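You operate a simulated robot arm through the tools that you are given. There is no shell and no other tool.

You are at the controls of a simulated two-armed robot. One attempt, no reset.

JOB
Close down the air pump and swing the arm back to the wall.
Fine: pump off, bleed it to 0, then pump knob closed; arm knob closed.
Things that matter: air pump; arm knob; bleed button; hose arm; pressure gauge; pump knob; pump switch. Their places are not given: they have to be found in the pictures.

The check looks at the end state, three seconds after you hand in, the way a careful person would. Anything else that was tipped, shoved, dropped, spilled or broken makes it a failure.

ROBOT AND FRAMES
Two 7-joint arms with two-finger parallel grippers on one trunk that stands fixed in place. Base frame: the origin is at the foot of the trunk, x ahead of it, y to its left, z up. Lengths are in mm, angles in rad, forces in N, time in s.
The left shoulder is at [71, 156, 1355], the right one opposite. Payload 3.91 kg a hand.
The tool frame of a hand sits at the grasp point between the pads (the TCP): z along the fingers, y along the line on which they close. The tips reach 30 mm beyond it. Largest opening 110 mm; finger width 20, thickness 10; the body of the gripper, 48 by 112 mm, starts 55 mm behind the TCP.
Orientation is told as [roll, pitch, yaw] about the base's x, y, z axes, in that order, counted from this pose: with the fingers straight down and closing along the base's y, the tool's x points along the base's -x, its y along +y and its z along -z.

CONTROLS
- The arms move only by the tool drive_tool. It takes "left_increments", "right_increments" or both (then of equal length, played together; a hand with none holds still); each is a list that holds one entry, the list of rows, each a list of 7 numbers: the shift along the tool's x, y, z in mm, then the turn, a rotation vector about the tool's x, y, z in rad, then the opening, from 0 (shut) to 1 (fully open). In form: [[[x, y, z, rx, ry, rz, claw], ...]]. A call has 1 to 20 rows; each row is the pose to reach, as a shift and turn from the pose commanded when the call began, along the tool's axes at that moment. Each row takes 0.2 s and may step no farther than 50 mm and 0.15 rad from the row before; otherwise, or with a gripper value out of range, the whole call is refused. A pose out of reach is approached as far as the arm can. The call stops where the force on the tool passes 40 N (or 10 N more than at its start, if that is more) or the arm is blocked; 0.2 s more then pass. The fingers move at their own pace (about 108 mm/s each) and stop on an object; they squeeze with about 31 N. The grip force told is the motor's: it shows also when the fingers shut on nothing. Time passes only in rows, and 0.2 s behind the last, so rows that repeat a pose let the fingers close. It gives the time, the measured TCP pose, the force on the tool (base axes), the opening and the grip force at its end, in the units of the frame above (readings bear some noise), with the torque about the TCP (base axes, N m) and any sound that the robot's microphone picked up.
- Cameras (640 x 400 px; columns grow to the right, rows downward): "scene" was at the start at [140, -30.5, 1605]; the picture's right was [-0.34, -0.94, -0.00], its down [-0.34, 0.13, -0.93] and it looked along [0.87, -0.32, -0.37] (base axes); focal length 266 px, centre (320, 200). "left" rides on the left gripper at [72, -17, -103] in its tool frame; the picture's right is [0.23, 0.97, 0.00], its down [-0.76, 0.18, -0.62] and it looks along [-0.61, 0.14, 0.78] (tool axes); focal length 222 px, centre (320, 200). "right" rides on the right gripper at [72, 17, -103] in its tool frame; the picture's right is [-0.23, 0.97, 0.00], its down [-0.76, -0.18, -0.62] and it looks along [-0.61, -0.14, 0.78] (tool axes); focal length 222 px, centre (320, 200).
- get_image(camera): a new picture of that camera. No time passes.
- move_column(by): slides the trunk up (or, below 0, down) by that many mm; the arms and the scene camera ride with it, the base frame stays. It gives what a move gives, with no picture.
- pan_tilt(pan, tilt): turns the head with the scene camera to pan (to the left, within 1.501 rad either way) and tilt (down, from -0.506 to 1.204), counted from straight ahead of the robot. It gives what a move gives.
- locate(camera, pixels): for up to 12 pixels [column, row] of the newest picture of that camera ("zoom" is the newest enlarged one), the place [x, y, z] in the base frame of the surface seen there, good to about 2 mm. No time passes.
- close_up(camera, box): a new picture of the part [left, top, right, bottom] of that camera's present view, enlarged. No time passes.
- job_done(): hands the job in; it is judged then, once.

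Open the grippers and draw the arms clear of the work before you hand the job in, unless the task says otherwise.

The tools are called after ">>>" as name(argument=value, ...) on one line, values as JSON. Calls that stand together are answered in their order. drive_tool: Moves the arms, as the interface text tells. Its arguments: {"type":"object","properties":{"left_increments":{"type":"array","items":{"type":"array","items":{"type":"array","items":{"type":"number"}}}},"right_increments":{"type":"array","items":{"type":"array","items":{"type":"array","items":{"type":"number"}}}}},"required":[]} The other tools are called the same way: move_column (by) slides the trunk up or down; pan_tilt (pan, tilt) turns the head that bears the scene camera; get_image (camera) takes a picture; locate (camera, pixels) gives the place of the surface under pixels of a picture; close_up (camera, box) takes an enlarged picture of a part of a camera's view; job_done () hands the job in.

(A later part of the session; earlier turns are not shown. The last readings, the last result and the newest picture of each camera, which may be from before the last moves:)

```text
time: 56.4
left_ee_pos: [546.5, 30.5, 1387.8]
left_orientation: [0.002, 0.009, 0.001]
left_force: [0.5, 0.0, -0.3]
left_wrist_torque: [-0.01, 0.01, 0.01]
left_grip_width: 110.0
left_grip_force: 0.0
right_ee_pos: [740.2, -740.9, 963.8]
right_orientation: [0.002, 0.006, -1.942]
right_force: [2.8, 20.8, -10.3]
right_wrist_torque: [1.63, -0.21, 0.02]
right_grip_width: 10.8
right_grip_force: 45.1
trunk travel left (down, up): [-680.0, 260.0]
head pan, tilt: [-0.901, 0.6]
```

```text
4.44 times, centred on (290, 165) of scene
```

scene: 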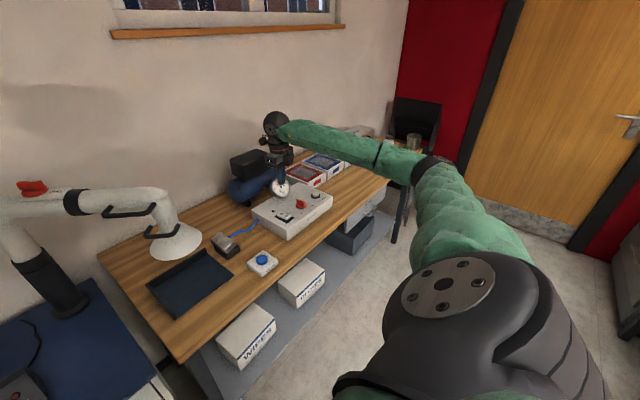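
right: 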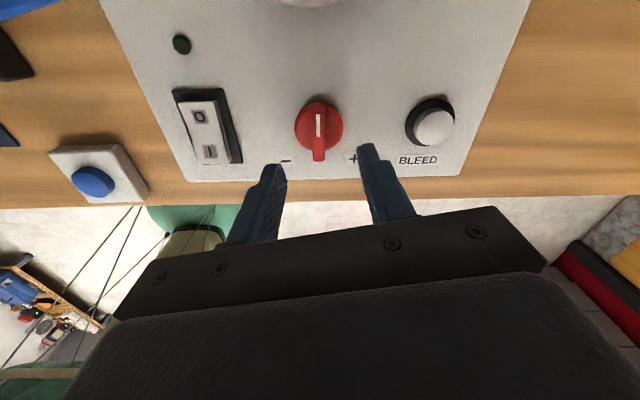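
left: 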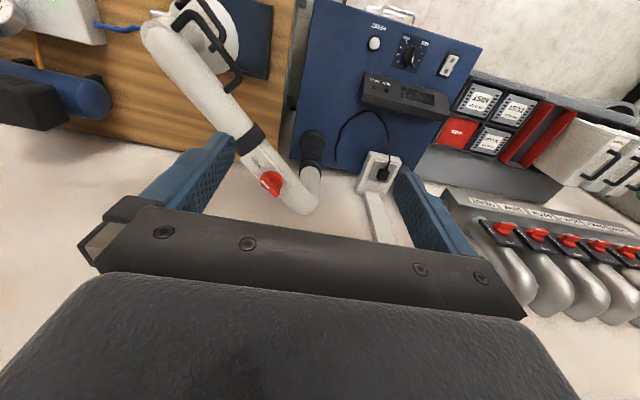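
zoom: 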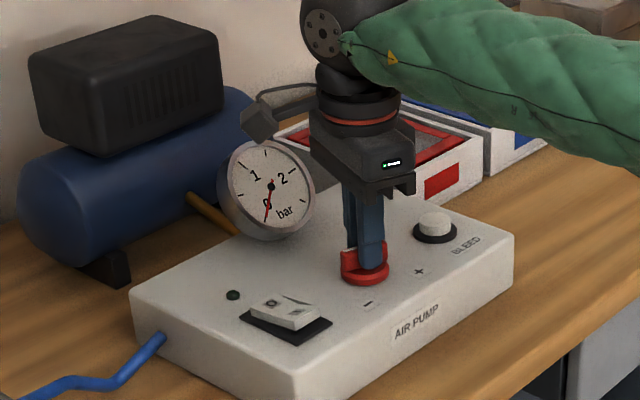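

The knob follows cleanly. I continue another 1.0 rad toward "−".

>>> drive_tool(right_increments=[[[0, 0, 0, 0, 0, -0.1, 0], [0, 0, 0, 0, 0, -0.2, 0], [0, 0, 0, 0, 0, -0.3, 0], [0, 0, 0, 0, 0, -0.4, 0], [0, 0, 0, 0, 0, -0.5, 0], [0, 0, 0, 0, 0, -0.6, 0], [0, 0, 0, 0, 0, -0.7, 0], [0, 0, 0, 0, 0, -0.8, 0], [0, 0, 0, 0, 0, -0.9, 0], [0, 0, 0, 0, 0, -1.0, 0]]])

>>> close_up(camera="right", box=[230, 60, 410, 200])

>>> close_up(camera="scene", box=[240, 120, 340, 210])

```text
time: 58.3
left_ee_pos: [548.6, 25.0, 1386.4]
left_orientation: [0.001, 0.011, 0.0]
left_force: [-0.3, -0.5, -0.2]
left_wrist_torque: [0.02, 0.0, -0.02]
left_grip_width: 109.6
left_grip_force: 0.0
right_ee_pos: [741.3, -741.7, 964.4]
right_orientation: [0.013, 0.001, -1.146]
right_force: [36.7, 12.7, -1.8]
right_wrist_torque: [-0.53, -0.53, -0.04]
right_grip_width: 10.9
right_grip_force: 45.1
trunk travel left (down, up): [-680.0, 260.0]
head pan, tilt: [-0.901, 0.6]
stopped in row 9 (right hand): the force on the tool passed its limit at 42 N (the readings are from after the stop); the commanded pose is now the measured one
```

```text
2.86 times, centred on (320, 130) of right
```

zoom: 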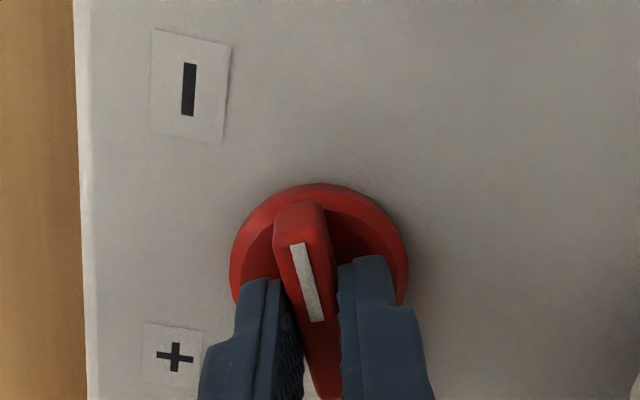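

```text
4.44 times, centred on (290, 165) of scene
```

zoom: 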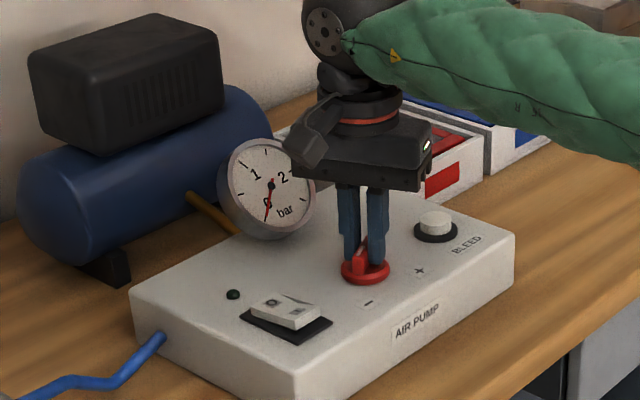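

The side force tripped the limit at a bar angle of about 114°; not clearly the end stop yet. I open slightly to relax, re-grip, and read the forces.

>>> drive_tool(right_increments=[[[0, 0, 0, 0, 0, 0, 0.2], [0, 0, 0, 0, 0, 0, 0.2], [0, 0, 0, 0, 0, 0, 0.2]]])

>>> drive_tool(right_increments=[[[0, 0, 0, 0, 0, 0, 0], [0, 0, 0, 0, 0, 0, 0], [0, 0, 0, 0, 0, 0, 0]]])

>>> close_up(camera="right", box=[230, 60, 410, 200])

```text
time: 59.1
left_ee_pos: [544.8, 25.6, 1389.6]
left_orientation: [0.003, 0.007, 0.0]
left_force: [0.5, -0.1, 0.3]
left_wrist_torque: [-0.03, -0.01, 0.01]
left_grip_width: 110.0
left_grip_force: 0.1
right_ee_pos: [735.8, -742.4, 966.0]
right_orientation: [0.009, 0.001, -1.151]
right_force: [0.6, 0.2, 0.3]
right_wrist_torque: [-0.02, 0.01, 0.0]
right_grip_width: 22.0
right_grip_force: 0.0
trunk travel left (down, up): [-680.0, 260.0]
head pan, tilt: [-0.901, 0.6]
```

```text
time: 59.7
left_ee_pos: [548.4, 25.8, 1388.0]
left_orientation: [0.002, 0.011, -0.003]
left_force: [-0.3, -0.8, 0.2]
left_wrist_torque: [0.0, -0.06, -0.04]
left_grip_width: 110.1
left_grip_force: 0.0
right_ee_pos: [741.7, -741.0, 965.3]
right_orientation: [0.019, 0.001, -1.149]
right_force: [41.2, 7.1, -1.4]
right_wrist_torque: [-0.26, -0.51, -0.04]
right_grip_width: 11.0
right_grip_force: 45.0
trunk travel left (down, up): [-680.0, 260.0]
head pan, tilt: [-0.901, 0.6]
stopped in row 3 (right hand): the force on the tool passed its limit at 42 N (the readings are from after the stop); the commanded pose is now the measured one
```

```text
2.86 times, centred on (320, 130) of right
```

zoom: 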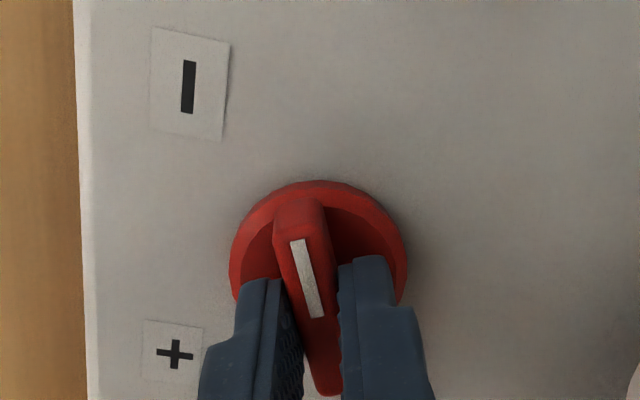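

When free the hand rests ~6 mm short in x of where the knob pulls it. I open again, shift to the knob's true axis, and re-grip.

>>> drive_tool(right_increments=[[[0, 0, 0, 0, 0, 0, 0.2], [0, 0, 0, 0, 0, 0, 0.2], [0, 0, 0, 0, 0, 0, 0.2]]])

>>> close_up(camera="right", box=[230, 60, 410, 200])

>>> locate(camera="zoom", pixels=[[305, 210], [320, 320], [300, 245], [325, 360], [235, 250], [405, 240], [188, 88], [175, 354]])

```text
time: 60.5
left_ee_pos: [545.6, 25.7, 1389.1]
left_orientation: [0.004, 0.007, -0.001]
left_force: [0.3, -0.9, -0.3]
left_wrist_torque: [-0.03, 0.01, 0.0]
left_grip_width: 110.2
left_grip_force: 0.1
right_ee_pos: [735.5, -743.1, 967.0]
right_orientation: [0.015, 0.0, -1.151]
right_force: [0.9, 0.2, 0.2]
right_wrist_torque: [-0.01, 0.01, 0.0]
right_grip_width: 22.0
right_grip_force: 0.2
trunk travel left (down, up): [-680.0, 260.0]
head pan, tilt: [-0.901, 0.6]
```

```text
2.86 times, centred on (320, 130) of right
```

zoom: 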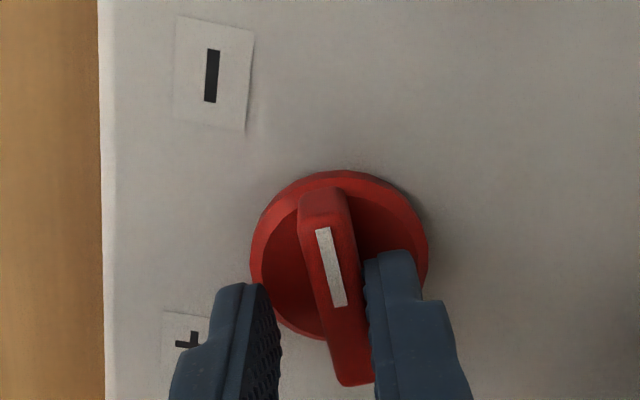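

```text
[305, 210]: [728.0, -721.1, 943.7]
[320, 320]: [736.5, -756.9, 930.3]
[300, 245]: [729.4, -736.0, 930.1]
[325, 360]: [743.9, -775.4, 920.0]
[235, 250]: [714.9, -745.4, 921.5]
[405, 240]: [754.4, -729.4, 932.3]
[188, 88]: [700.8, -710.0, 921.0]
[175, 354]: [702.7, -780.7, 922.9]
```

I locate the bar's ends in this last enlarged view to get its angle and axis.

>>> locate(camera="zoom", pixels=[[325, 195], [325, 225], [340, 300], [353, 370], [330, 250], [255, 240], [425, 245], [340, 175]])

```text
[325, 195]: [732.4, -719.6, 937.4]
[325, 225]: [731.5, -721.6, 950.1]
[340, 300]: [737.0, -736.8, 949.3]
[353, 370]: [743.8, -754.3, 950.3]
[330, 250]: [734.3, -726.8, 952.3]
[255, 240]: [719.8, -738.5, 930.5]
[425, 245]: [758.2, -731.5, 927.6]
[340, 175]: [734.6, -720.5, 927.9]
```

The bar points at ~112°, passing through (739,-741); the TCP is ~4 mm off to the robot side along the closing axis. I shift 4.5 mm along tool y, and grip again.

>>> drive_tool(right_increments=[[[0, 4.5, 0, 0, 0, 0, 0.2], [0, 4.5, 0, 0, 0, 0, 0.1], [0, 4.5, 0, 0, 0, 0, 0], [0, 4.5, 0, 0, 0, 0, 0]]])

```text
time: 61.5
left_ee_pos: [545.3, 25.5, 1389.7]
left_orientation: [0.003, 0.007, -0.002]
left_force: [-0.2, -0.9, 0.3]
left_wrist_torque: [-0.02, 0.02, 0.01]
left_grip_width: 110.1
left_grip_force: 0.0
right_ee_pos: [741.2, -741.9, 966.5]
right_orientation: [0.015, 0.001, -1.149]
right_force: [-5.1, -2.2, -0.1]
right_wrist_torque: [-0.27, 0.66, 0.02]
right_grip_width: 11.0
right_grip_force: 45.3
trunk travel left (down, up): [-680.0, 260.0]
head pan, tilt: [-0.901, 0.6]
```

Side force is now only 5 N. I continue turning toward "−" in small steps.

>>> drive_tool(right_increments=[[[0, 0, 0, 0, 0, -0.07, 0], [0, 0, 0, 0, 0, -0.14, 0], [0, 0, 0, 0, 0, -0.21, 0], [0, 0, 0, 0, 0, -0.28, 0], [0, 0, 0, 0, 0, -0.35, 0], [0, 0, 0, 0, 0, -0.4, 0]]])

>>> close_up(camera="right", box=[230, 60, 410, 200])

```text
time: 62.9
left_ee_pos: [545.3, 27.1, 1389.0]
left_orientation: [0.001, 0.007, -0.003]
left_force: [-1.2, 0.9, -0.1]
left_wrist_torque: [0.02, 0.0, -0.02]
left_grip_width: 109.9
left_grip_force: 0.1
right_ee_pos: [741.6, -740.4, 968.1]
right_orientation: [0.013, -0.007, -0.748]
right_force: [11.0, -8.1, 12.8]
right_wrist_torque: [-0.34, 0.28, -1.06]
right_grip_width: 11.0
right_grip_force: 44.9
trunk travel left (down, up): [-680.0, 260.0]
head pan, tilt: [-0.901, 0.6]
```

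```text
2.86 times, centred on (320, 130) of right
```

zoom: 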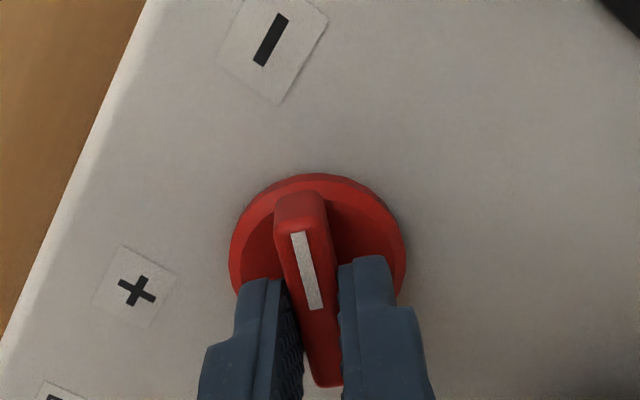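

The bar is now at ~137° toward "−" and there is a resisting torque of about −1.06 N·m, suggesting the stop. I nudge slightly more to confirm.

>>> drive_tool(right_increments=[[[0, 0, 0, 0, 0, -0.04, 0], [0, 0, 0, 0, 0, -0.07, 0], [0, 0, 0, 0, 0, -0.07, 0]]])

>>> close_up(camera="right", box=[230, 60, 410, 200])

```text
time: 63.7
left_ee_pos: [545.6, 26.4, 1389.2]
left_orientation: [0.002, 0.007, -0.002]
left_force: [0.3, 0.2, 0.3]
left_wrist_torque: [0.0, 0.01, -0.03]
left_grip_width: 110.2
left_grip_force: 0.0
right_ee_pos: [741.0, -739.8, 967.4]
right_orientation: [0.015, -0.007, -0.681]
right_force: [18.5, -15.2, 20.5]
right_wrist_torque: [-0.57, -0.02, -1.04]
right_grip_width: 12.3
right_grip_force: 44.5
trunk travel left (down, up): [-680.0, 260.0]
head pan, tilt: [-0.901, 0.6]
```

```text
2.86 times, centred on (320, 130) of right
```

zoom: 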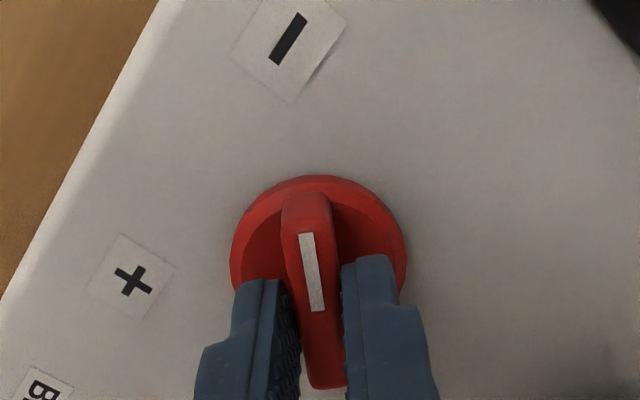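

The bar stays put while the fingers begin to slip (width 12.3): the knob is at its end stop at "−". I open the fingers and lift straight up.

>>> drive_tool(right_increments=[[[0, 0, 0, 0, 0, 0, 0.3], [0, 0, 0, 0, 0, 0, 0.4], [0, 0, -3, 0, 0, 0, 0.4], [0, 0, -25, 0, 0, 0, 0.4], [0, 0, -50, 0, 0, 0, 0.4], [0, 0, -50, 0, 0, 0, 0.4]]])

>>> close_up(camera="right", box=[200, 40, 440, 200])

>>> close_up(camera="scene", box=[240, 120, 340, 210])

```text
time: 65.1
left_ee_pos: [546.3, 26.6, 1388.7]
left_orientation: [0.003, 0.006, -0.002]
left_force: [0.2, 1.0, -0.2]
left_wrist_torque: [0.02, -0.01, 0.02]
left_grip_width: 109.8
left_grip_force: 0.1
right_ee_pos: [740.0, -740.6, 1016.7]
right_orientation: [0.015, -0.007, -0.68]
right_force: [0.2, 0.8, -0.9]
right_wrist_torque: [-0.06, 0.02, 0.0]
right_grip_width: 44.5
right_grip_force: 0.1
trunk travel left (down, up): [-680.0, 260.0]
head pan, tilt: [-0.901, 0.6]
```

```text
2.50 times, centred on (320, 120) of right
```

zoom: 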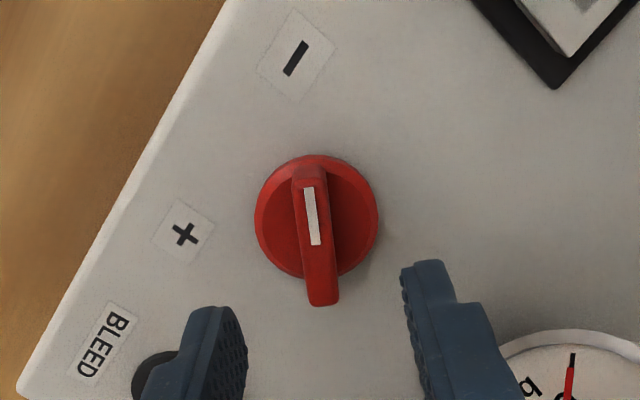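

```text
4.44 times, centred on (290, 165) of scene
```

zoom: 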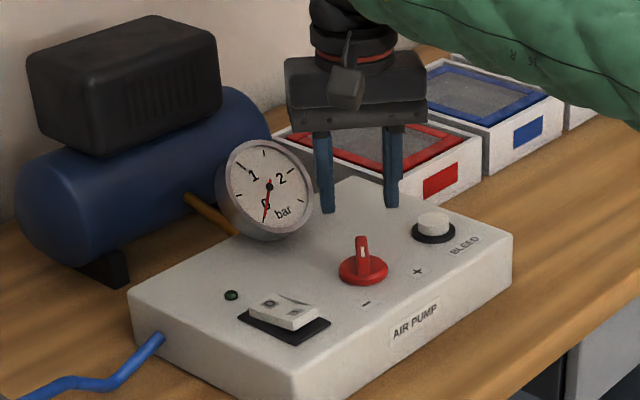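

I measure the knob's final pointer angle relative to "−".

>>> close_up(camera="right", box=[200, 40, 440, 200])

>>> locate(camera="zoom", pixels=[[310, 190], [313, 215], [318, 242], [322, 285], [309, 175], [295, 57], [184, 233], [258, 220], [377, 212]])

```text
2.50 times, centred on (320, 120) of right
```

zoom: 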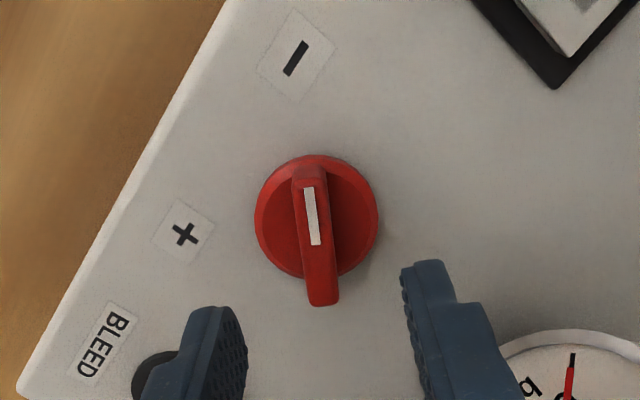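

```text
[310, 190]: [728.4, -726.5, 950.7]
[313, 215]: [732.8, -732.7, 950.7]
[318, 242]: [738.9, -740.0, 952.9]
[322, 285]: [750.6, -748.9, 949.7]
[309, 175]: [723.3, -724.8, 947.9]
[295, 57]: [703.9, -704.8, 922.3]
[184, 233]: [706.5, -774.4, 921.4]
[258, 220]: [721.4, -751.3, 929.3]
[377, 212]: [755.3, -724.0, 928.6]
```

The pointer is at exactly 135°, the minus end stop: pump knob closed. Now for the hose arm I raise the trunk to its top and look at the arm knob.

>>> move_column(by=255)

>>> pan_tilt(pan=-0.1, tilt=0.45)

>>> get_image(camera="scene")

>>> get_image(camera="left")

```text
time: 67.8
left_ee_pos: [545.2, 25.9, 1643.7]
left_orientation: [0.001, 0.009, -0.002]
left_force: [-0.2, 0.2, -0.2]
left_wrist_torque: [-0.01, 0.02, -0.02]
left_grip_width: 110.0
left_grip_force: 0.1
right_ee_pos: [740.7, -739.1, 1270.7]
right_orientation: [0.014, -0.007, -0.679]
right_force: [-0.7, 0.6, -0.3]
right_wrist_torque: [-0.02, 0.02, -0.04]
right_grip_width: 44.1
right_grip_force: 0.1
trunk travel left (down, up): [-935.0, 5.0]
head pan, tilt: [-0.901, 0.6]
```

```text
time: 68.9
left_ee_pos: [545.2, 26.5, 1644.7]
left_orientation: [0.003, 0.007, -0.003]
left_force: [-0.7, -0.2, 1.0]
left_wrist_torque: [-0.03, 0.0, 0.01]
left_grip_width: 110.2
left_grip_force: 0.0
right_ee_pos: [740.2, -739.8, 1271.6]
right_orientation: [0.012, -0.008, -0.679]
right_force: [0.0, -0.1, 0.3]
right_wrist_torque: [-0.01, -0.02, -0.01]
right_grip_width: 43.9
right_grip_force: 0.0
trunk travel left (down, up): [-935.0, 5.0]
head pan, tilt: [-0.099, 0.45]
```

```text
taken
```

scene: 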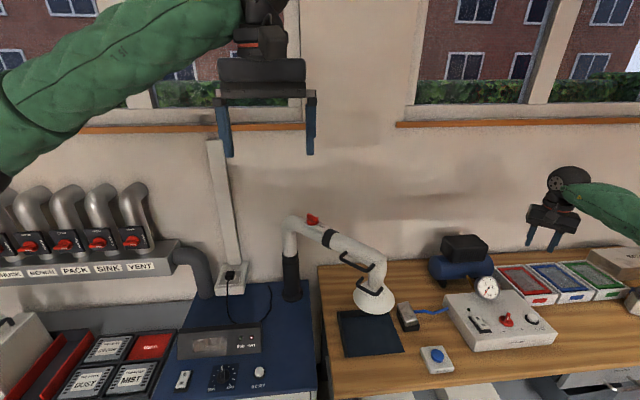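

```text
taken
```

left: 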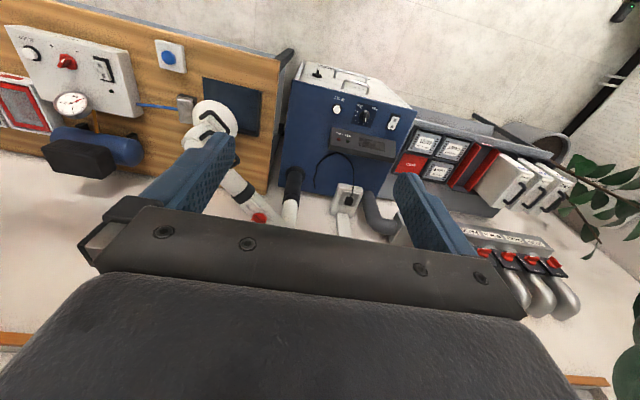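

>>> close_up(camera="scene", box=[270, 200, 410, 320])

>>> close_up(camera="scene", box=[280, 205, 350, 260])

>>> close_up(camera="scene", box=[0, 180, 160, 280])

```text
3.33 times, centred on (340, 260) of scene
```

zoom: 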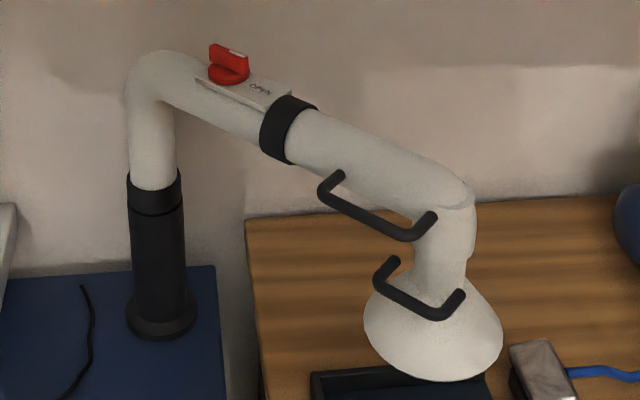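

```text
7.27 times, centred on (315, 232) of scene
```

zoom: 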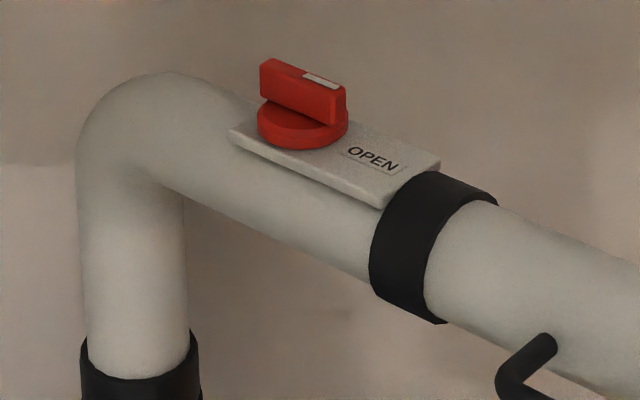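

```text
4.00 times, centred on (80, 230) of scene
```

zoom: 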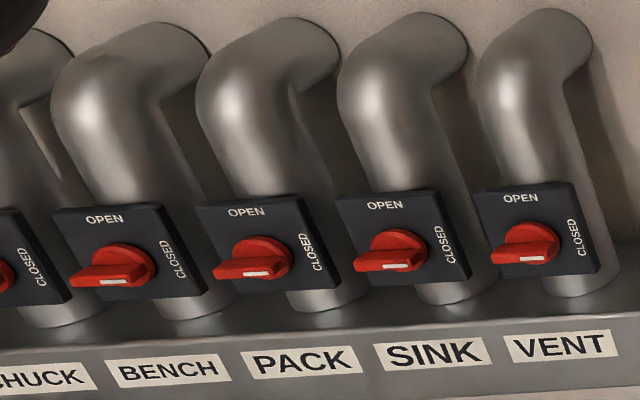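

The arm knob's pointer (white mark) faces "OPEN" along the arm; the wall valves show OPEN straight and CLOSED 90° clockwise. I bring the left hand's camera above the arm knob to see the whole plate.

>>> drive_tool(left_increments=[[[-36, -13, 28, 0, 0, 0, 1], [-72, -26, 56, 0, 0, 0, 1], [-108, -39, 84, 0, 0, 0, 1], [-144, -52, 112, 0, 0, 0, 1], [-180, -65, 140, 0, 0, 0, 1], [-216, -78, 168, 0, 0, 0, 0.6], [-250, -90, 195, 0, 0, 0, 0.6], [-280, -100, 220, 0, 0, 0, 0.6], [-280, -100, 220, 0, 0, 0, 0.6]]])

>>> get_image(camera="left")

>>> get_image(camera="scene")

```text
time: 70.9
left_ee_pos: [825.7, -72.9, 1418.2]
left_orientation: [0.001, 0.006, -0.003]
left_force: [-0.1, -0.7, 0.3]
left_wrist_torque: [-0.02, -0.03, 0.01]
left_grip_width: 66.0
left_grip_force: 0.2
right_ee_pos: [740.0, -739.3, 1272.4]
right_orientation: [0.013, -0.007, -0.68]
right_force: [0.1, -0.1, -0.5]
right_wrist_torque: [-0.01, -0.04, -0.02]
right_grip_width: 44.0
right_grip_force: 0.0
trunk travel left (down, up): [-935.0, 5.0]
head pan, tilt: [-0.099, 0.45]
```

```text
taken
```

left: 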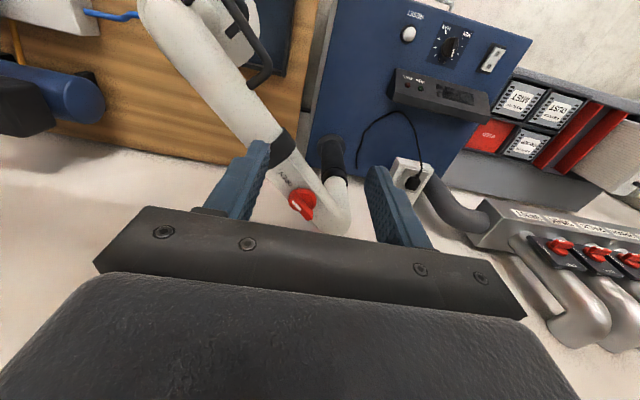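

```text
taken
```

scene: 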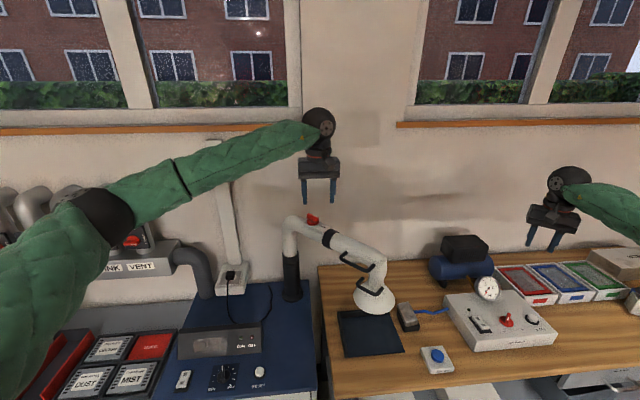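

The left camera sees the knob at (303,203). I enlarge it and locate the knob, plate and arm.

>>> close_up(camera="left", box=[250, 130, 370, 240])

>>> locate(camera="left", pixels=[[303, 198], [297, 192], [310, 213], [290, 205], [316, 196], [284, 180], [341, 210], [331, 150], [285, 145], [330, 180]])

```text
3.64 times, centred on (310, 185) of left
```

zoom: 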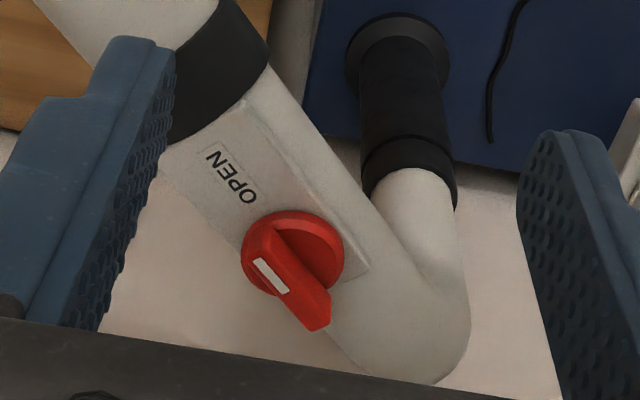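

```text
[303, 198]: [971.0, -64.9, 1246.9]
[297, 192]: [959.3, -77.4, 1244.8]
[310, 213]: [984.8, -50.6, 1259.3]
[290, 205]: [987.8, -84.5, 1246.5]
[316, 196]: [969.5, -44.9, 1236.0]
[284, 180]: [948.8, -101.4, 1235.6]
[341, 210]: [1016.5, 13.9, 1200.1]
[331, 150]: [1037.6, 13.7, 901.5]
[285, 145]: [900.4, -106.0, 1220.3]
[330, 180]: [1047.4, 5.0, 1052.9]
```

No CLOSED label is visible, only OPEN with the pointer at it. I locate the bar's ends precisely in the enlarged view.

>>> locate(camera="zoom", pixels=[[262, 240], [258, 264], [286, 290], [318, 318], [300, 285], [325, 225], [245, 265], [338, 270], [245, 100], [365, 268], [215, 180], [440, 370]])

```text
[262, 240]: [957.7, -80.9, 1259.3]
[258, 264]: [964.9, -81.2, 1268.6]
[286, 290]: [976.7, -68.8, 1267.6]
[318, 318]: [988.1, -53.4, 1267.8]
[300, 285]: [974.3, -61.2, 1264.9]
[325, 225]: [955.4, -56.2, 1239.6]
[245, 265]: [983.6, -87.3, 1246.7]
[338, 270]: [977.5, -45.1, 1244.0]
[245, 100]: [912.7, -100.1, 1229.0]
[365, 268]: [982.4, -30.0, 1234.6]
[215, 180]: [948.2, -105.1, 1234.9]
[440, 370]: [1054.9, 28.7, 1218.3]
```

The bar runs at 45° with centre (974.5,-67), top z≈1268, pointer to 225° (OPEN). I move the left hand above it at a safe height.

>>> drive_tool(left_increments=[[[-37, 2, 4, 0, 0, 0, 0.5], [-74, 3, 9, 0, 0, 0, 0.5], [-111, 5, 13, 0, 0, 0, 0.5], [-149, 6, 18, 0, 0, 0, 0.5], [-149, 6, 18, 0, 0, 0, 0.5]]])

>>> get_image(camera="scene")

```text
time: 72.1
left_ee_pos: [973.5, -65.8, 1401.8]
left_orientation: [0.002, 0.007, -0.001]
left_force: [-0.7, 0.6, -0.7]
left_wrist_torque: [-0.02, -0.02, 0.01]
left_grip_width: 55.2
left_grip_force: 0.0
right_ee_pos: [741.0, -738.7, 1271.5]
right_orientation: [0.014, -0.006, -0.677]
right_force: [-1.2, -0.1, -0.1]
right_wrist_torque: [0.0, 0.01, 0.03]
right_grip_width: 44.0
right_grip_force: 0.1
trunk travel left (down, up): [-935.0, 5.0]
head pan, tilt: [-0.099, 0.45]
```

```text
taken
```

scene: 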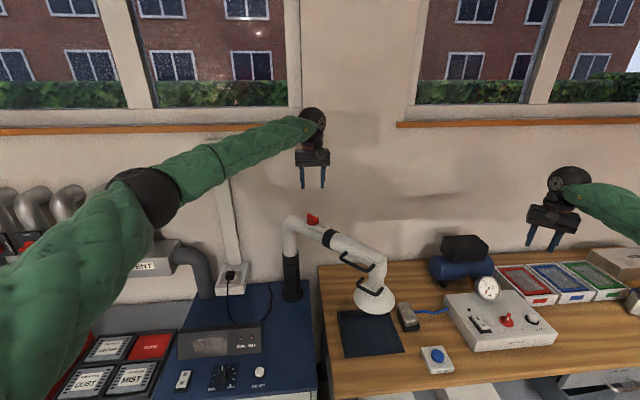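

Reached. I probe turning to negative yaw here in short calls, well above the knob.

>>> drive_tool(left_increments=[[[0, 0, 0, 0, 0, 0.13, 0.5], [0, 0, 0, 0, 0, 0.26, 0.5], [0, 0, 0, 0, 0, 0.39, 0.5], [0, 0, 0, 0, 0, 0.39, 0.5]]])

```text
time: 73.1
left_ee_pos: [973.4, -67.0, 1403.0]
left_orientation: [0.0, 0.008, -0.393]
left_force: [-0.3, 0.7, -0.1]
left_wrist_torque: [-0.02, -0.03, 0.0]
left_grip_width: 55.1
left_grip_force: 0.0
right_ee_pos: [741.6, -740.4, 1272.0]
right_orientation: [0.015, -0.007, -0.68]
right_force: [0.4, 0.4, 0.5]
right_wrist_torque: [0.0, 0.01, 0.06]
right_grip_width: 43.7
right_grip_force: 0.3
trunk travel left (down, up): [-935.0, 5.0]
head pan, tilt: [-0.099, 0.45]
```

Yaw −0.39 is fine. I probe a bit further to about −0.85.

>>> drive_tool(left_increments=[[[0, 0, 0, 0, 0, 0.12, 0.5], [0, 0, 0, 0, 0, 0.24, 0.5]]])

>>> drive_tool(left_increments=[[[0, 0, 0, 0, 0, 0.11, 0.5], [0, 0, 0, 0, 0, 0.22, 0.5]]])

```text
time: 73.7
left_ee_pos: [972.2, -67.9, 1402.9]
left_orientation: [-0.001, 0.007, -0.634]
left_force: [0.7, -0.2, -0.2]
left_wrist_torque: [-0.01, -0.02, 0.0]
left_grip_width: 54.7
left_grip_force: 0.2
right_ee_pos: [741.0, -740.4, 1272.2]
right_orientation: [0.013, -0.007, -0.678]
right_force: [0.0, -0.4, -0.1]
right_wrist_torque: [0.0, -0.02, -0.02]
right_grip_width: 43.8
right_grip_force: 0.1
trunk travel left (down, up): [-935.0, 5.0]
head pan, tilt: [-0.099, 0.45]
```

```text
time: 74.3
left_ee_pos: [972.9, -68.8, 1402.1]
left_orientation: [-0.005, 0.007, -0.688]
left_force: [0.7, -0.2, -0.6]
left_wrist_torque: [0.03, 0.01, -0.01]
left_grip_width: 54.8
left_grip_force: 0.1
left hand out of reach, approached as far as the arm can: row 1, 2
right_ee_pos: [740.9, -739.3, 1271.0]
right_orientation: [0.014, -0.009, -0.68]
right_force: [-0.7, -0.2, -0.1]
right_wrist_torque: [0.0, -0.01, -0.04]
right_grip_width: 44.1
right_grip_force: 0.1
trunk travel left (down, up): [-935.0, 5.0]
head pan, tilt: [-0.099, 0.45]
```

The left wrist ends at yaw −0.69, so for a clockwise turn the right hand is better. I draw the left hand back out of the way.

>>> drive_tool(left_increments=[[[45, 3, -4, 0, 0, -0.08, 0.5], [90, 6, -8, 0, 0, -0.15, 0.5], [136, 9, -10, 0, 0, -0.23, 0.5], [182, 11, -10, 0, 0, -0.3, 0.5], [227, 14, -10, 0, 0, -0.38, 0.5], [273, 17, -10, 0, 0, -0.46, 0.5], [318, 20, -10, 0, 0, -0.53, 0.5], [364, 23, -10, 0, 0, -0.61, 0.5], [409, 26, -10, 0, 0, -0.68, 0.5]]], right_increments=[[[0, 0, -43, 0, 0, 0, 0.4], [0, 0, -86, 0, 0, 0, 0.4], [0, 0, -129, 0, 0, 0, 0.4], [16, 44, -129, 0, 0, 0, 0.4], [32, 88, -129, 0, 0, 0, 0.4], [48, 132, -129, 0, 0, 0, 0.4], [64, 176, -129, 0, 0, 0, 0.4], [80, 220, -129, 0, 0, 0, 0.4], [80, 220, -129, 0, 0, 0, 0.4]]])

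>>> get_image(camera="scene")

```text
time: 76.3
left_ee_pos: [669.6, 210.3, 1414.9]
left_orientation: [0.002, 0.005, -0.008]
left_force: [-0.3, 0.1, 0.3]
left_wrist_torque: [0.01, -0.04, 0.0]
left_grip_width: 54.8
left_grip_force: 0.0
right_ee_pos: [809.8, -521.5, 1403.3]
right_orientation: [0.014, -0.01, -0.68]
right_force: [-0.3, 0.1, -0.3]
right_wrist_torque: [0.01, 0.0, -0.03]
right_grip_width: 43.7
right_grip_force: 0.0
trunk travel left (down, up): [-935.0, 5.0]
head pan, tilt: [-0.099, 0.45]
```

```text
taken
```

scene: 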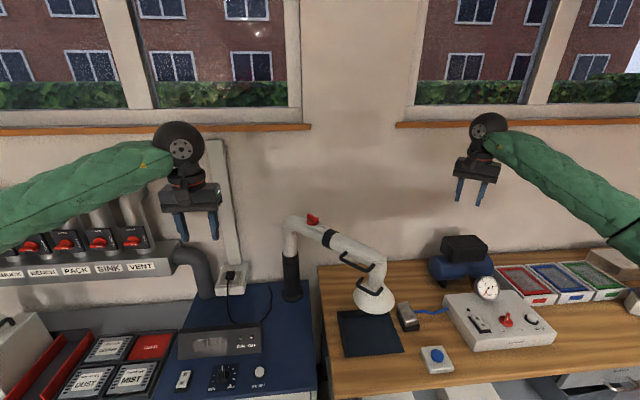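

Both are well placed. I move the right hand to above the arm knob at z≈1400, turning the yaw back to about 0.

>>> drive_tool(right_increments=[[[16, 46, 0, 0, 0, 0, 0.4], [32, 91, 0, 0, 0, 0, 0.4], [47, 137, 0, 0, 0, -0.05, 0.4], [63, 183, 0, 0, 0, -0.1, 0.4], [79, 229, 0, 0, 0, -0.2, 0.4], [95, 274, 0, 0, 0, -0.3, 0.4], [110, 320, 0, 0, 0, -0.4, 0.4], [126, 366, 0, 0, 0, -0.5, 0.4], [142, 411, 0, 0, 0, -0.6, 0.4], [158, 457, 0, 0, 0, -0.68, 0.4], [158, 457, 0, 0, 0, -0.68, 0.4]]])

>>> get_image(camera="right")

>>> get_image(camera="scene")

```text
time: 78.7
left_ee_pos: [671.9, 208.3, 1415.1]
left_orientation: [0.004, 0.007, -0.008]
left_force: [0.2, -0.1, 0.5]
left_wrist_torque: [0.04, 0.01, 0.01]
left_grip_width: 54.9
left_grip_force: 0.0
right_ee_pos: [981.8, -64.9, 1407.2]
right_orientation: [0.008, -0.013, 0.002]
right_force: [-0.8, -0.2, 0.2]
right_wrist_torque: [-0.02, -0.01, 0.02]
right_grip_width: 43.8
right_grip_force: 0.0
trunk travel left (down, up): [-935.0, 5.0]
head pan, tilt: [-0.099, 0.45]
```

```text
taken
```

right: 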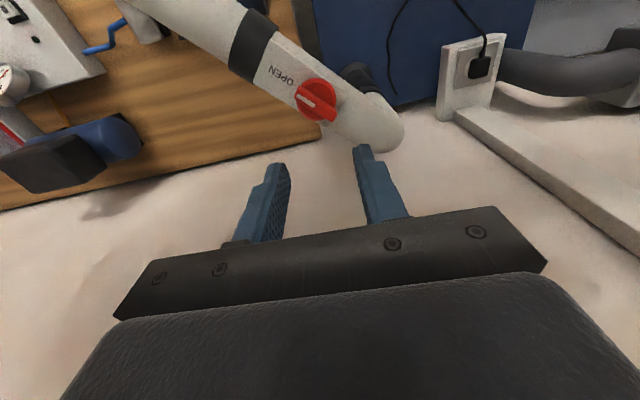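

```text
taken
```

scene: 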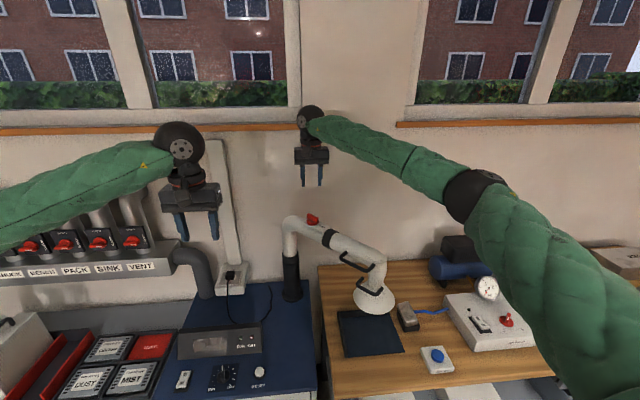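

In place. I enlarge the knob from this side (plate fully visible) and probe yaw upward in short calls.

>>> close_up(camera="right", box=[230, 40, 420, 170])

>>> drive_tool(right_increments=[[[0, 0, 0, 0, 0, -0.12, 0.4], [0, 0, 0, 0, 0, -0.24, 0.4], [0, 0, 0, 0, 0, -0.24, 0.4]]])

```text
3.08 times, centred on (325, 105) of right
```

zoom: 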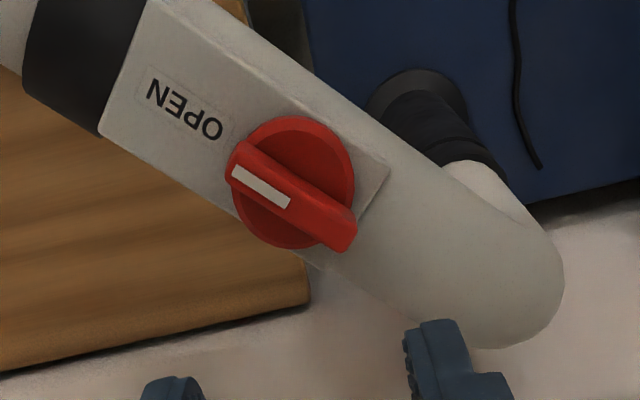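

```text
time: 79.5
left_ee_pos: [672.9, 209.1, 1412.5]
left_orientation: [0.002, 0.008, -0.008]
left_force: [0.3, 0.2, -0.1]
left_wrist_torque: [-0.04, 0.04, 0.02]
left_grip_width: 55.1
left_grip_force: 0.0
right_ee_pos: [980.3, -64.2, 1408.5]
right_orientation: [0.003, -0.013, 0.242]
right_force: [-0.1, -0.6, 0.2]
right_wrist_torque: [0.01, 0.03, 0.01]
right_grip_width: 43.8
right_grip_force: 0.1
trunk travel left (down, up): [-935.0, 5.0]
head pan, tilt: [-0.099, 0.45]
```

Yaw 0.24 works. I probe up to about 0.6.

>>> drive_tool(right_increments=[[[0, 0, 0, 0, 0, -0.12, 0.4], [0, 0, 0, 0, 0, -0.24, 0.4], [0, 0, 0, 0, 0, -0.24, 0.4]]])

>>> get_image(camera="right")

```text
time: 80.3
left_ee_pos: [672.5, 209.9, 1414.2]
left_orientation: [0.002, 0.006, -0.007]
left_force: [-1.4, -0.7, 0.2]
left_wrist_torque: [-0.03, 0.03, -0.04]
left_grip_width: 54.8
left_grip_force: 0.2
right_ee_pos: [979.9, -63.4, 1408.9]
right_orientation: [-0.001, -0.016, 0.482]
right_force: [0.1, 0.1, 0.2]
right_wrist_torque: [0.01, 0.01, 0.01]
right_grip_width: 44.2
right_grip_force: 0.1
trunk travel left (down, up): [-935.0, 5.0]
head pan, tilt: [-0.099, 0.45]
```

```text
taken
```

right: 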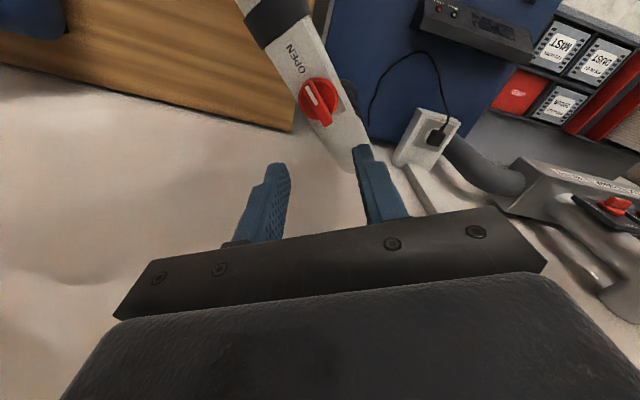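

Yaw 0.48 works. One more short probe toward 0.6–0.7.

>>> drive_tool(right_increments=[[[0, 0, 0, 0, 0, -0.1, 0.4], [0, 0, 0, 0, 0, -0.1, 0.4]]])

>>> drive_tool(right_increments=[[[0, 0, 0, 0, 0, -0.1, 0.4], [0, 0, 0, 0, 0, -0.1, 0.4]]])

```text
time: 80.9
left_ee_pos: [672.7, 210.5, 1413.6]
left_orientation: [0.001, 0.006, -0.008]
left_force: [0.0, -0.2, -0.5]
left_wrist_torque: [0.0, 0.02, -0.01]
left_grip_width: 55.2
left_grip_force: 0.0
right_ee_pos: [979.5, -63.4, 1407.7]
right_orientation: [-0.003, -0.014, 0.581]
right_force: [-0.1, 0.5, 0.5]
right_wrist_torque: [-0.02, 0.0, 0.0]
right_grip_width: 44.1
right_grip_force: 0.0
trunk travel left (down, up): [-935.0, 5.0]
head pan, tilt: [-0.099, 0.45]
```

```text
time: 81.5
left_ee_pos: [672.4, 210.5, 1414.3]
left_orientation: [0.001, 0.006, -0.008]
left_force: [-0.3, 2.0, 0.1]
left_wrist_torque: [0.0, 0.01, -0.01]
left_grip_width: 54.9
left_grip_force: 0.0
right_ee_pos: [979.9, -64.9, 1409.3]
right_orientation: [-0.004, -0.014, 0.631]
right_force: [0.7, 0.0, -0.8]
right_wrist_torque: [-0.03, -0.01, -0.03]
right_grip_width: 43.9
right_grip_force: 0.1
right hand out of reach, approached as far as the arm can: row 1, 2
trunk travel left (down, up): [-935.0, 5.0]
head pan, tilt: [-0.099, 0.45]
```

The right wrist's limit here is yaw ≈0.63, so I settle at 0.5 and centre over the knob.

>>> drive_tool(right_increments=[[[3, 1, 0, 0, 0, 0.07, 0.45], [5.6, 1.5, 0, 0, 0, 0.13, 0.45], [5.6, 1.5, 0, 0, 0, 0.13, 0.45]]])

>>> close_up(camera="right", box=[240, 40, 400, 170])

>>> locate(camera="zoom", pixels=[[320, 200], [330, 250], [300, 160], [280, 200], [370, 190]])

```text
time: 82.3
left_ee_pos: [672.9, 210.2, 1414.1]
left_orientation: [0.003, 0.007, -0.007]
left_force: [0.3, 0.2, 0.1]
left_wrist_torque: [-0.01, -0.03, 0.01]
left_grip_width: 54.8
left_grip_force: 0.2
right_ee_pos: [973.5, -66.2, 1409.1]
right_orientation: [-0.001, -0.013, 0.499]
right_force: [-0.3, -0.3, 0.1]
right_wrist_torque: [0.03, 0.02, -0.03]
right_grip_width: 49.5
right_grip_force: 0.2
trunk travel left (down, up): [-935.0, 5.0]
head pan, tilt: [-0.099, 0.45]
```

```text
3.08 times, centred on (320, 105) of right
```

zoom: 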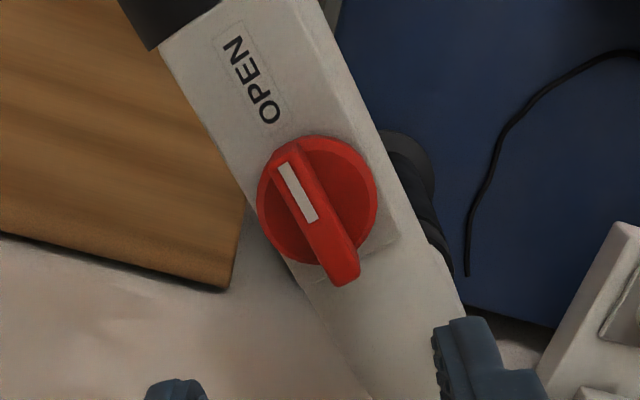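

```text
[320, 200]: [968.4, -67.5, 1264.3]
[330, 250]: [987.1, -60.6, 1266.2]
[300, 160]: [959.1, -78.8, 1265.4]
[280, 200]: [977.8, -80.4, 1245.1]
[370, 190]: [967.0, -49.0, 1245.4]
```

I locate the bar ends and disc edges for a better centre.

>>> locate(camera="zoom", pixels=[[287, 158], [345, 272], [316, 215], [262, 195], [374, 200], [310, 140], [318, 262], [288, 175], [310, 215], [333, 275], [356, 262]])

```text
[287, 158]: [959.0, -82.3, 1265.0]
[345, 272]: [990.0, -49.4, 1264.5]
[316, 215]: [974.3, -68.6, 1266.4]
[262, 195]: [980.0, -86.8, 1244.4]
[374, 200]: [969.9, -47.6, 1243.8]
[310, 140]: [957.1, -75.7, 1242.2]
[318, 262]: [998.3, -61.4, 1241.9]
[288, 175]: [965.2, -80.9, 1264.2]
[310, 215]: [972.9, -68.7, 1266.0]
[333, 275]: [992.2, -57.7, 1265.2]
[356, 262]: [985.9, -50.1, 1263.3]
```

Knob centre is (975,-67), bar top 1266. The TCP is within 2 mm; I lower the trunk 100 mm first and check.

>>> move_column(by=-100)

>>> close_up(camera="right", box=[220, 60, 420, 200])

>>> get_image(camera="scene")

```text
time: 83.6
left_ee_pos: [671.8, 209.4, 1315.6]
left_orientation: [0.003, 0.008, -0.008]
left_force: [-0.6, -0.7, -0.4]
left_wrist_torque: [-0.02, 0.03, -0.01]
left_grip_width: 54.9
left_grip_force: 0.0
right_ee_pos: [972.4, -66.9, 1308.8]
right_orientation: [-0.001, -0.015, 0.501]
right_force: [0.3, -0.4, -0.1]
right_wrist_torque: [-0.02, 0.0, 0.01]
right_grip_width: 49.4
right_grip_force: 0.2
trunk travel left (down, up): [-835.0, 105.0]
head pan, tilt: [-0.099, 0.45]
```

```text
2.86 times, centred on (320, 130) of right
```

zoom: 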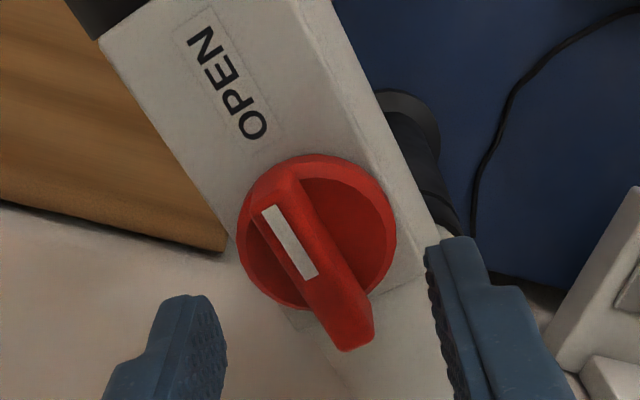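

```text
taken
```

scene: 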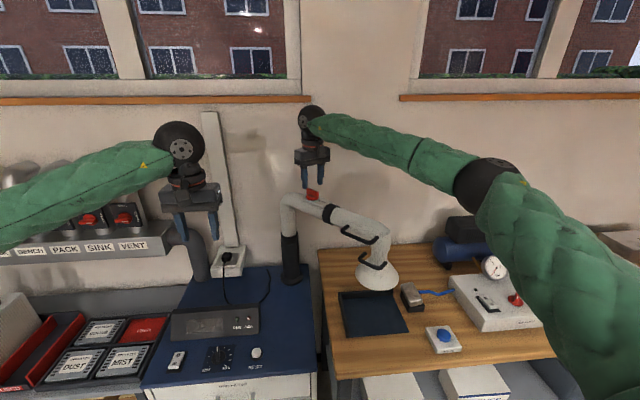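

Well aligned. I correct 2–3 mm and come down 29 mm so the fingers straddle the bar.

>>> drive_tool(right_increments=[[[-2.2, -1.3, 8, 0, 0, 0, 0.45], [-2.2, -1.3, 16, 0, 0, 0, 0.45], [-2.2, -1.3, 23, 0, 0, 0, 0.45], [-2.2, -1.3, 29, 0, 0, 0, 0.45], [-2.2, -1.3, 29, 0, 0, 0, 0.45]]])

>>> close_up(camera="right", box=[220, 60, 420, 200])

>>> close_up(camera="scene", box=[260, 90, 400, 300])

```text
time: 84.8
left_ee_pos: [672.4, 209.5, 1314.1]
left_orientation: [0.001, 0.004, -0.007]
left_force: [0.9, 0.6, 0.2]
left_wrist_torque: [0.01, 0.01, -0.03]
left_grip_width: 54.9
left_grip_force: 0.0
right_ee_pos: [976.5, -65.9, 1278.8]
right_orientation: [-0.002, -0.017, 0.499]
right_force: [-0.2, 0.1, 0.0]
right_wrist_torque: [0.03, -0.02, -0.01]
right_grip_width: 49.5
right_grip_force: 0.0
trunk travel left (down, up): [-835.0, 105.0]
head pan, tilt: [-0.099, 0.45]
```

```text
2.86 times, centred on (320, 130) of right
```

zoom: 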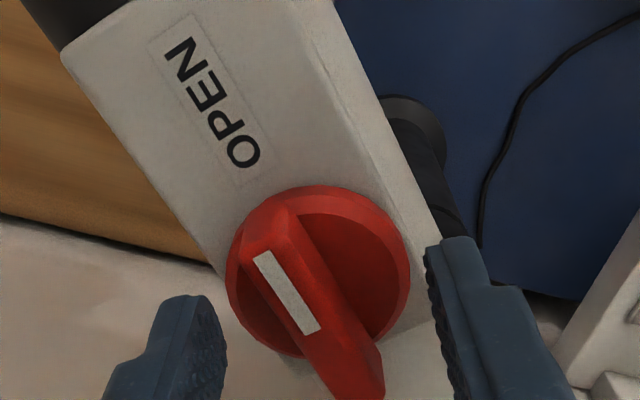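

```text
1.90 times, centred on (330, 195) of scene
```

zoom: 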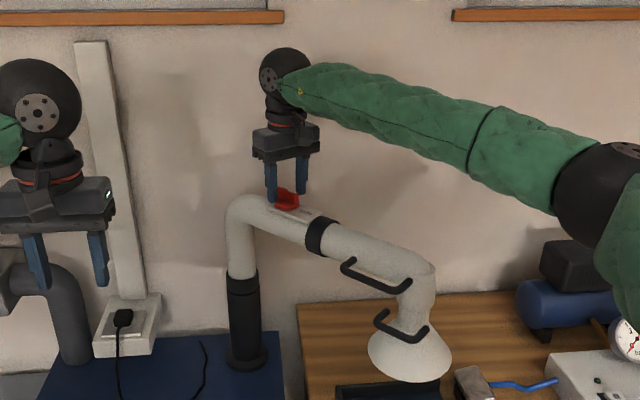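

Fingers straddle the bar. I close slowly on it.

>>> drive_tool(right_increments=[[[0, 0, 0, 0, 0, 0, 0.3], [0, 0, 0, 0, 0, 0, 0.2], [0, 0, 0, 0, 0, 0, 0.12], [0, 0, 0, 0, 0, 0, 0], [0, 0, 0, 0, 0, 0, 0]]])

>>> close_up(camera="right", box=[220, 60, 420, 200])

```text
time: 86.0
left_ee_pos: [672.8, 209.5, 1313.1]
left_orientation: [0.004, 0.007, -0.006]
left_force: [0.2, -0.1, -0.3]
left_wrist_torque: [0.01, 0.01, 0.03]
left_grip_width: 54.8
left_grip_force: 0.0
right_ee_pos: [977.6, -66.8, 1279.0]
right_orientation: [-0.002, -0.014, 0.501]
right_force: [1.9, -2.5, 0.4]
right_wrist_torque: [-0.02, 0.06, 0.01]
right_grip_width: 11.9
right_grip_force: 45.1
trunk travel left (down, up): [-835.0, 105.0]
head pan, tilt: [-0.099, 0.45]
```

```text
2.86 times, centred on (320, 130) of right
```

zoom: 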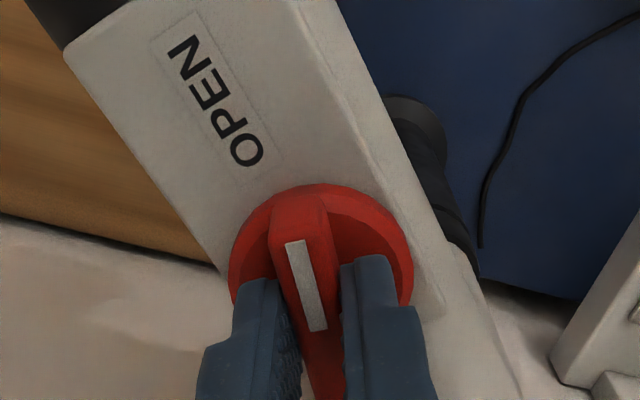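

The bar aligned itself with the fingers by turning ~16° clockwise, so clockwise is free. I continue clockwise in small steps.

>>> drive_tool(right_increments=[[[0, 0, 0, 0, 0, 0.1, 0], [0, 0, 0, 0, 0, 0.2, 0], [0, 0, 0, 0, 0, 0.3, 0], [0, 0, 0, 0, 0, 0.4, 0], [0, 0, 0, 0, 0, 0.5, 0], [0, 0, 0, 0, 0, 0.6, 0], [0, 0, 0, 0, 0, 0.7, 0]]])

>>> close_up(camera="right", box=[220, 60, 420, 200])

>>> close_up(camera="scene", box=[260, 90, 400, 300])

```text
time: 87.6
left_ee_pos: [673.9, 208.9, 1314.0]
left_orientation: [0.002, 0.007, -0.007]
left_force: [0.6, -0.5, 0.0]
left_wrist_torque: [0.01, 0.03, -0.01]
left_grip_width: 55.0
left_grip_force: 0.2
right_ee_pos: [976.3, -65.8, 1279.6]
right_orientation: [0.008, -0.013, -0.201]
right_force: [-9.8, 2.3, -12.2]
right_wrist_torque: [-0.8, -0.86, 0.0]
right_grip_width: 12.1
right_grip_force: 44.5
trunk travel left (down, up): [-835.0, 105.0]
head pan, tilt: [-0.099, 0.45]
```

```text
2.86 times, centred on (320, 130) of right
```

zoom: 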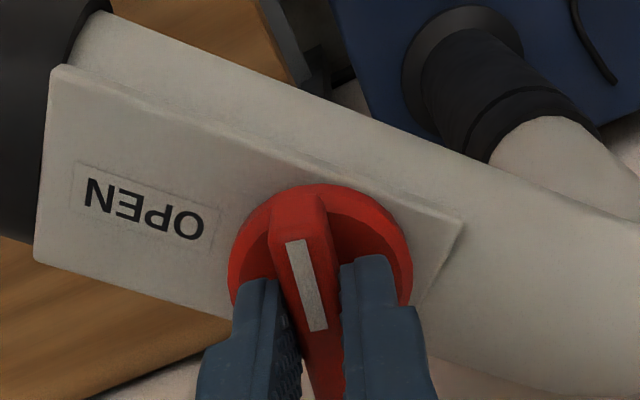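

```text
1.90 times, centred on (330, 195) of scene
```

zoom: 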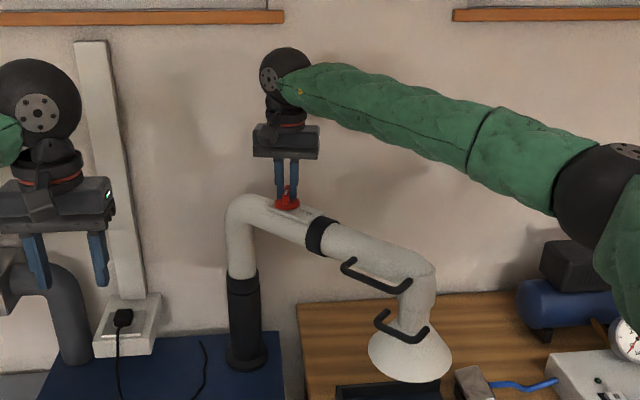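

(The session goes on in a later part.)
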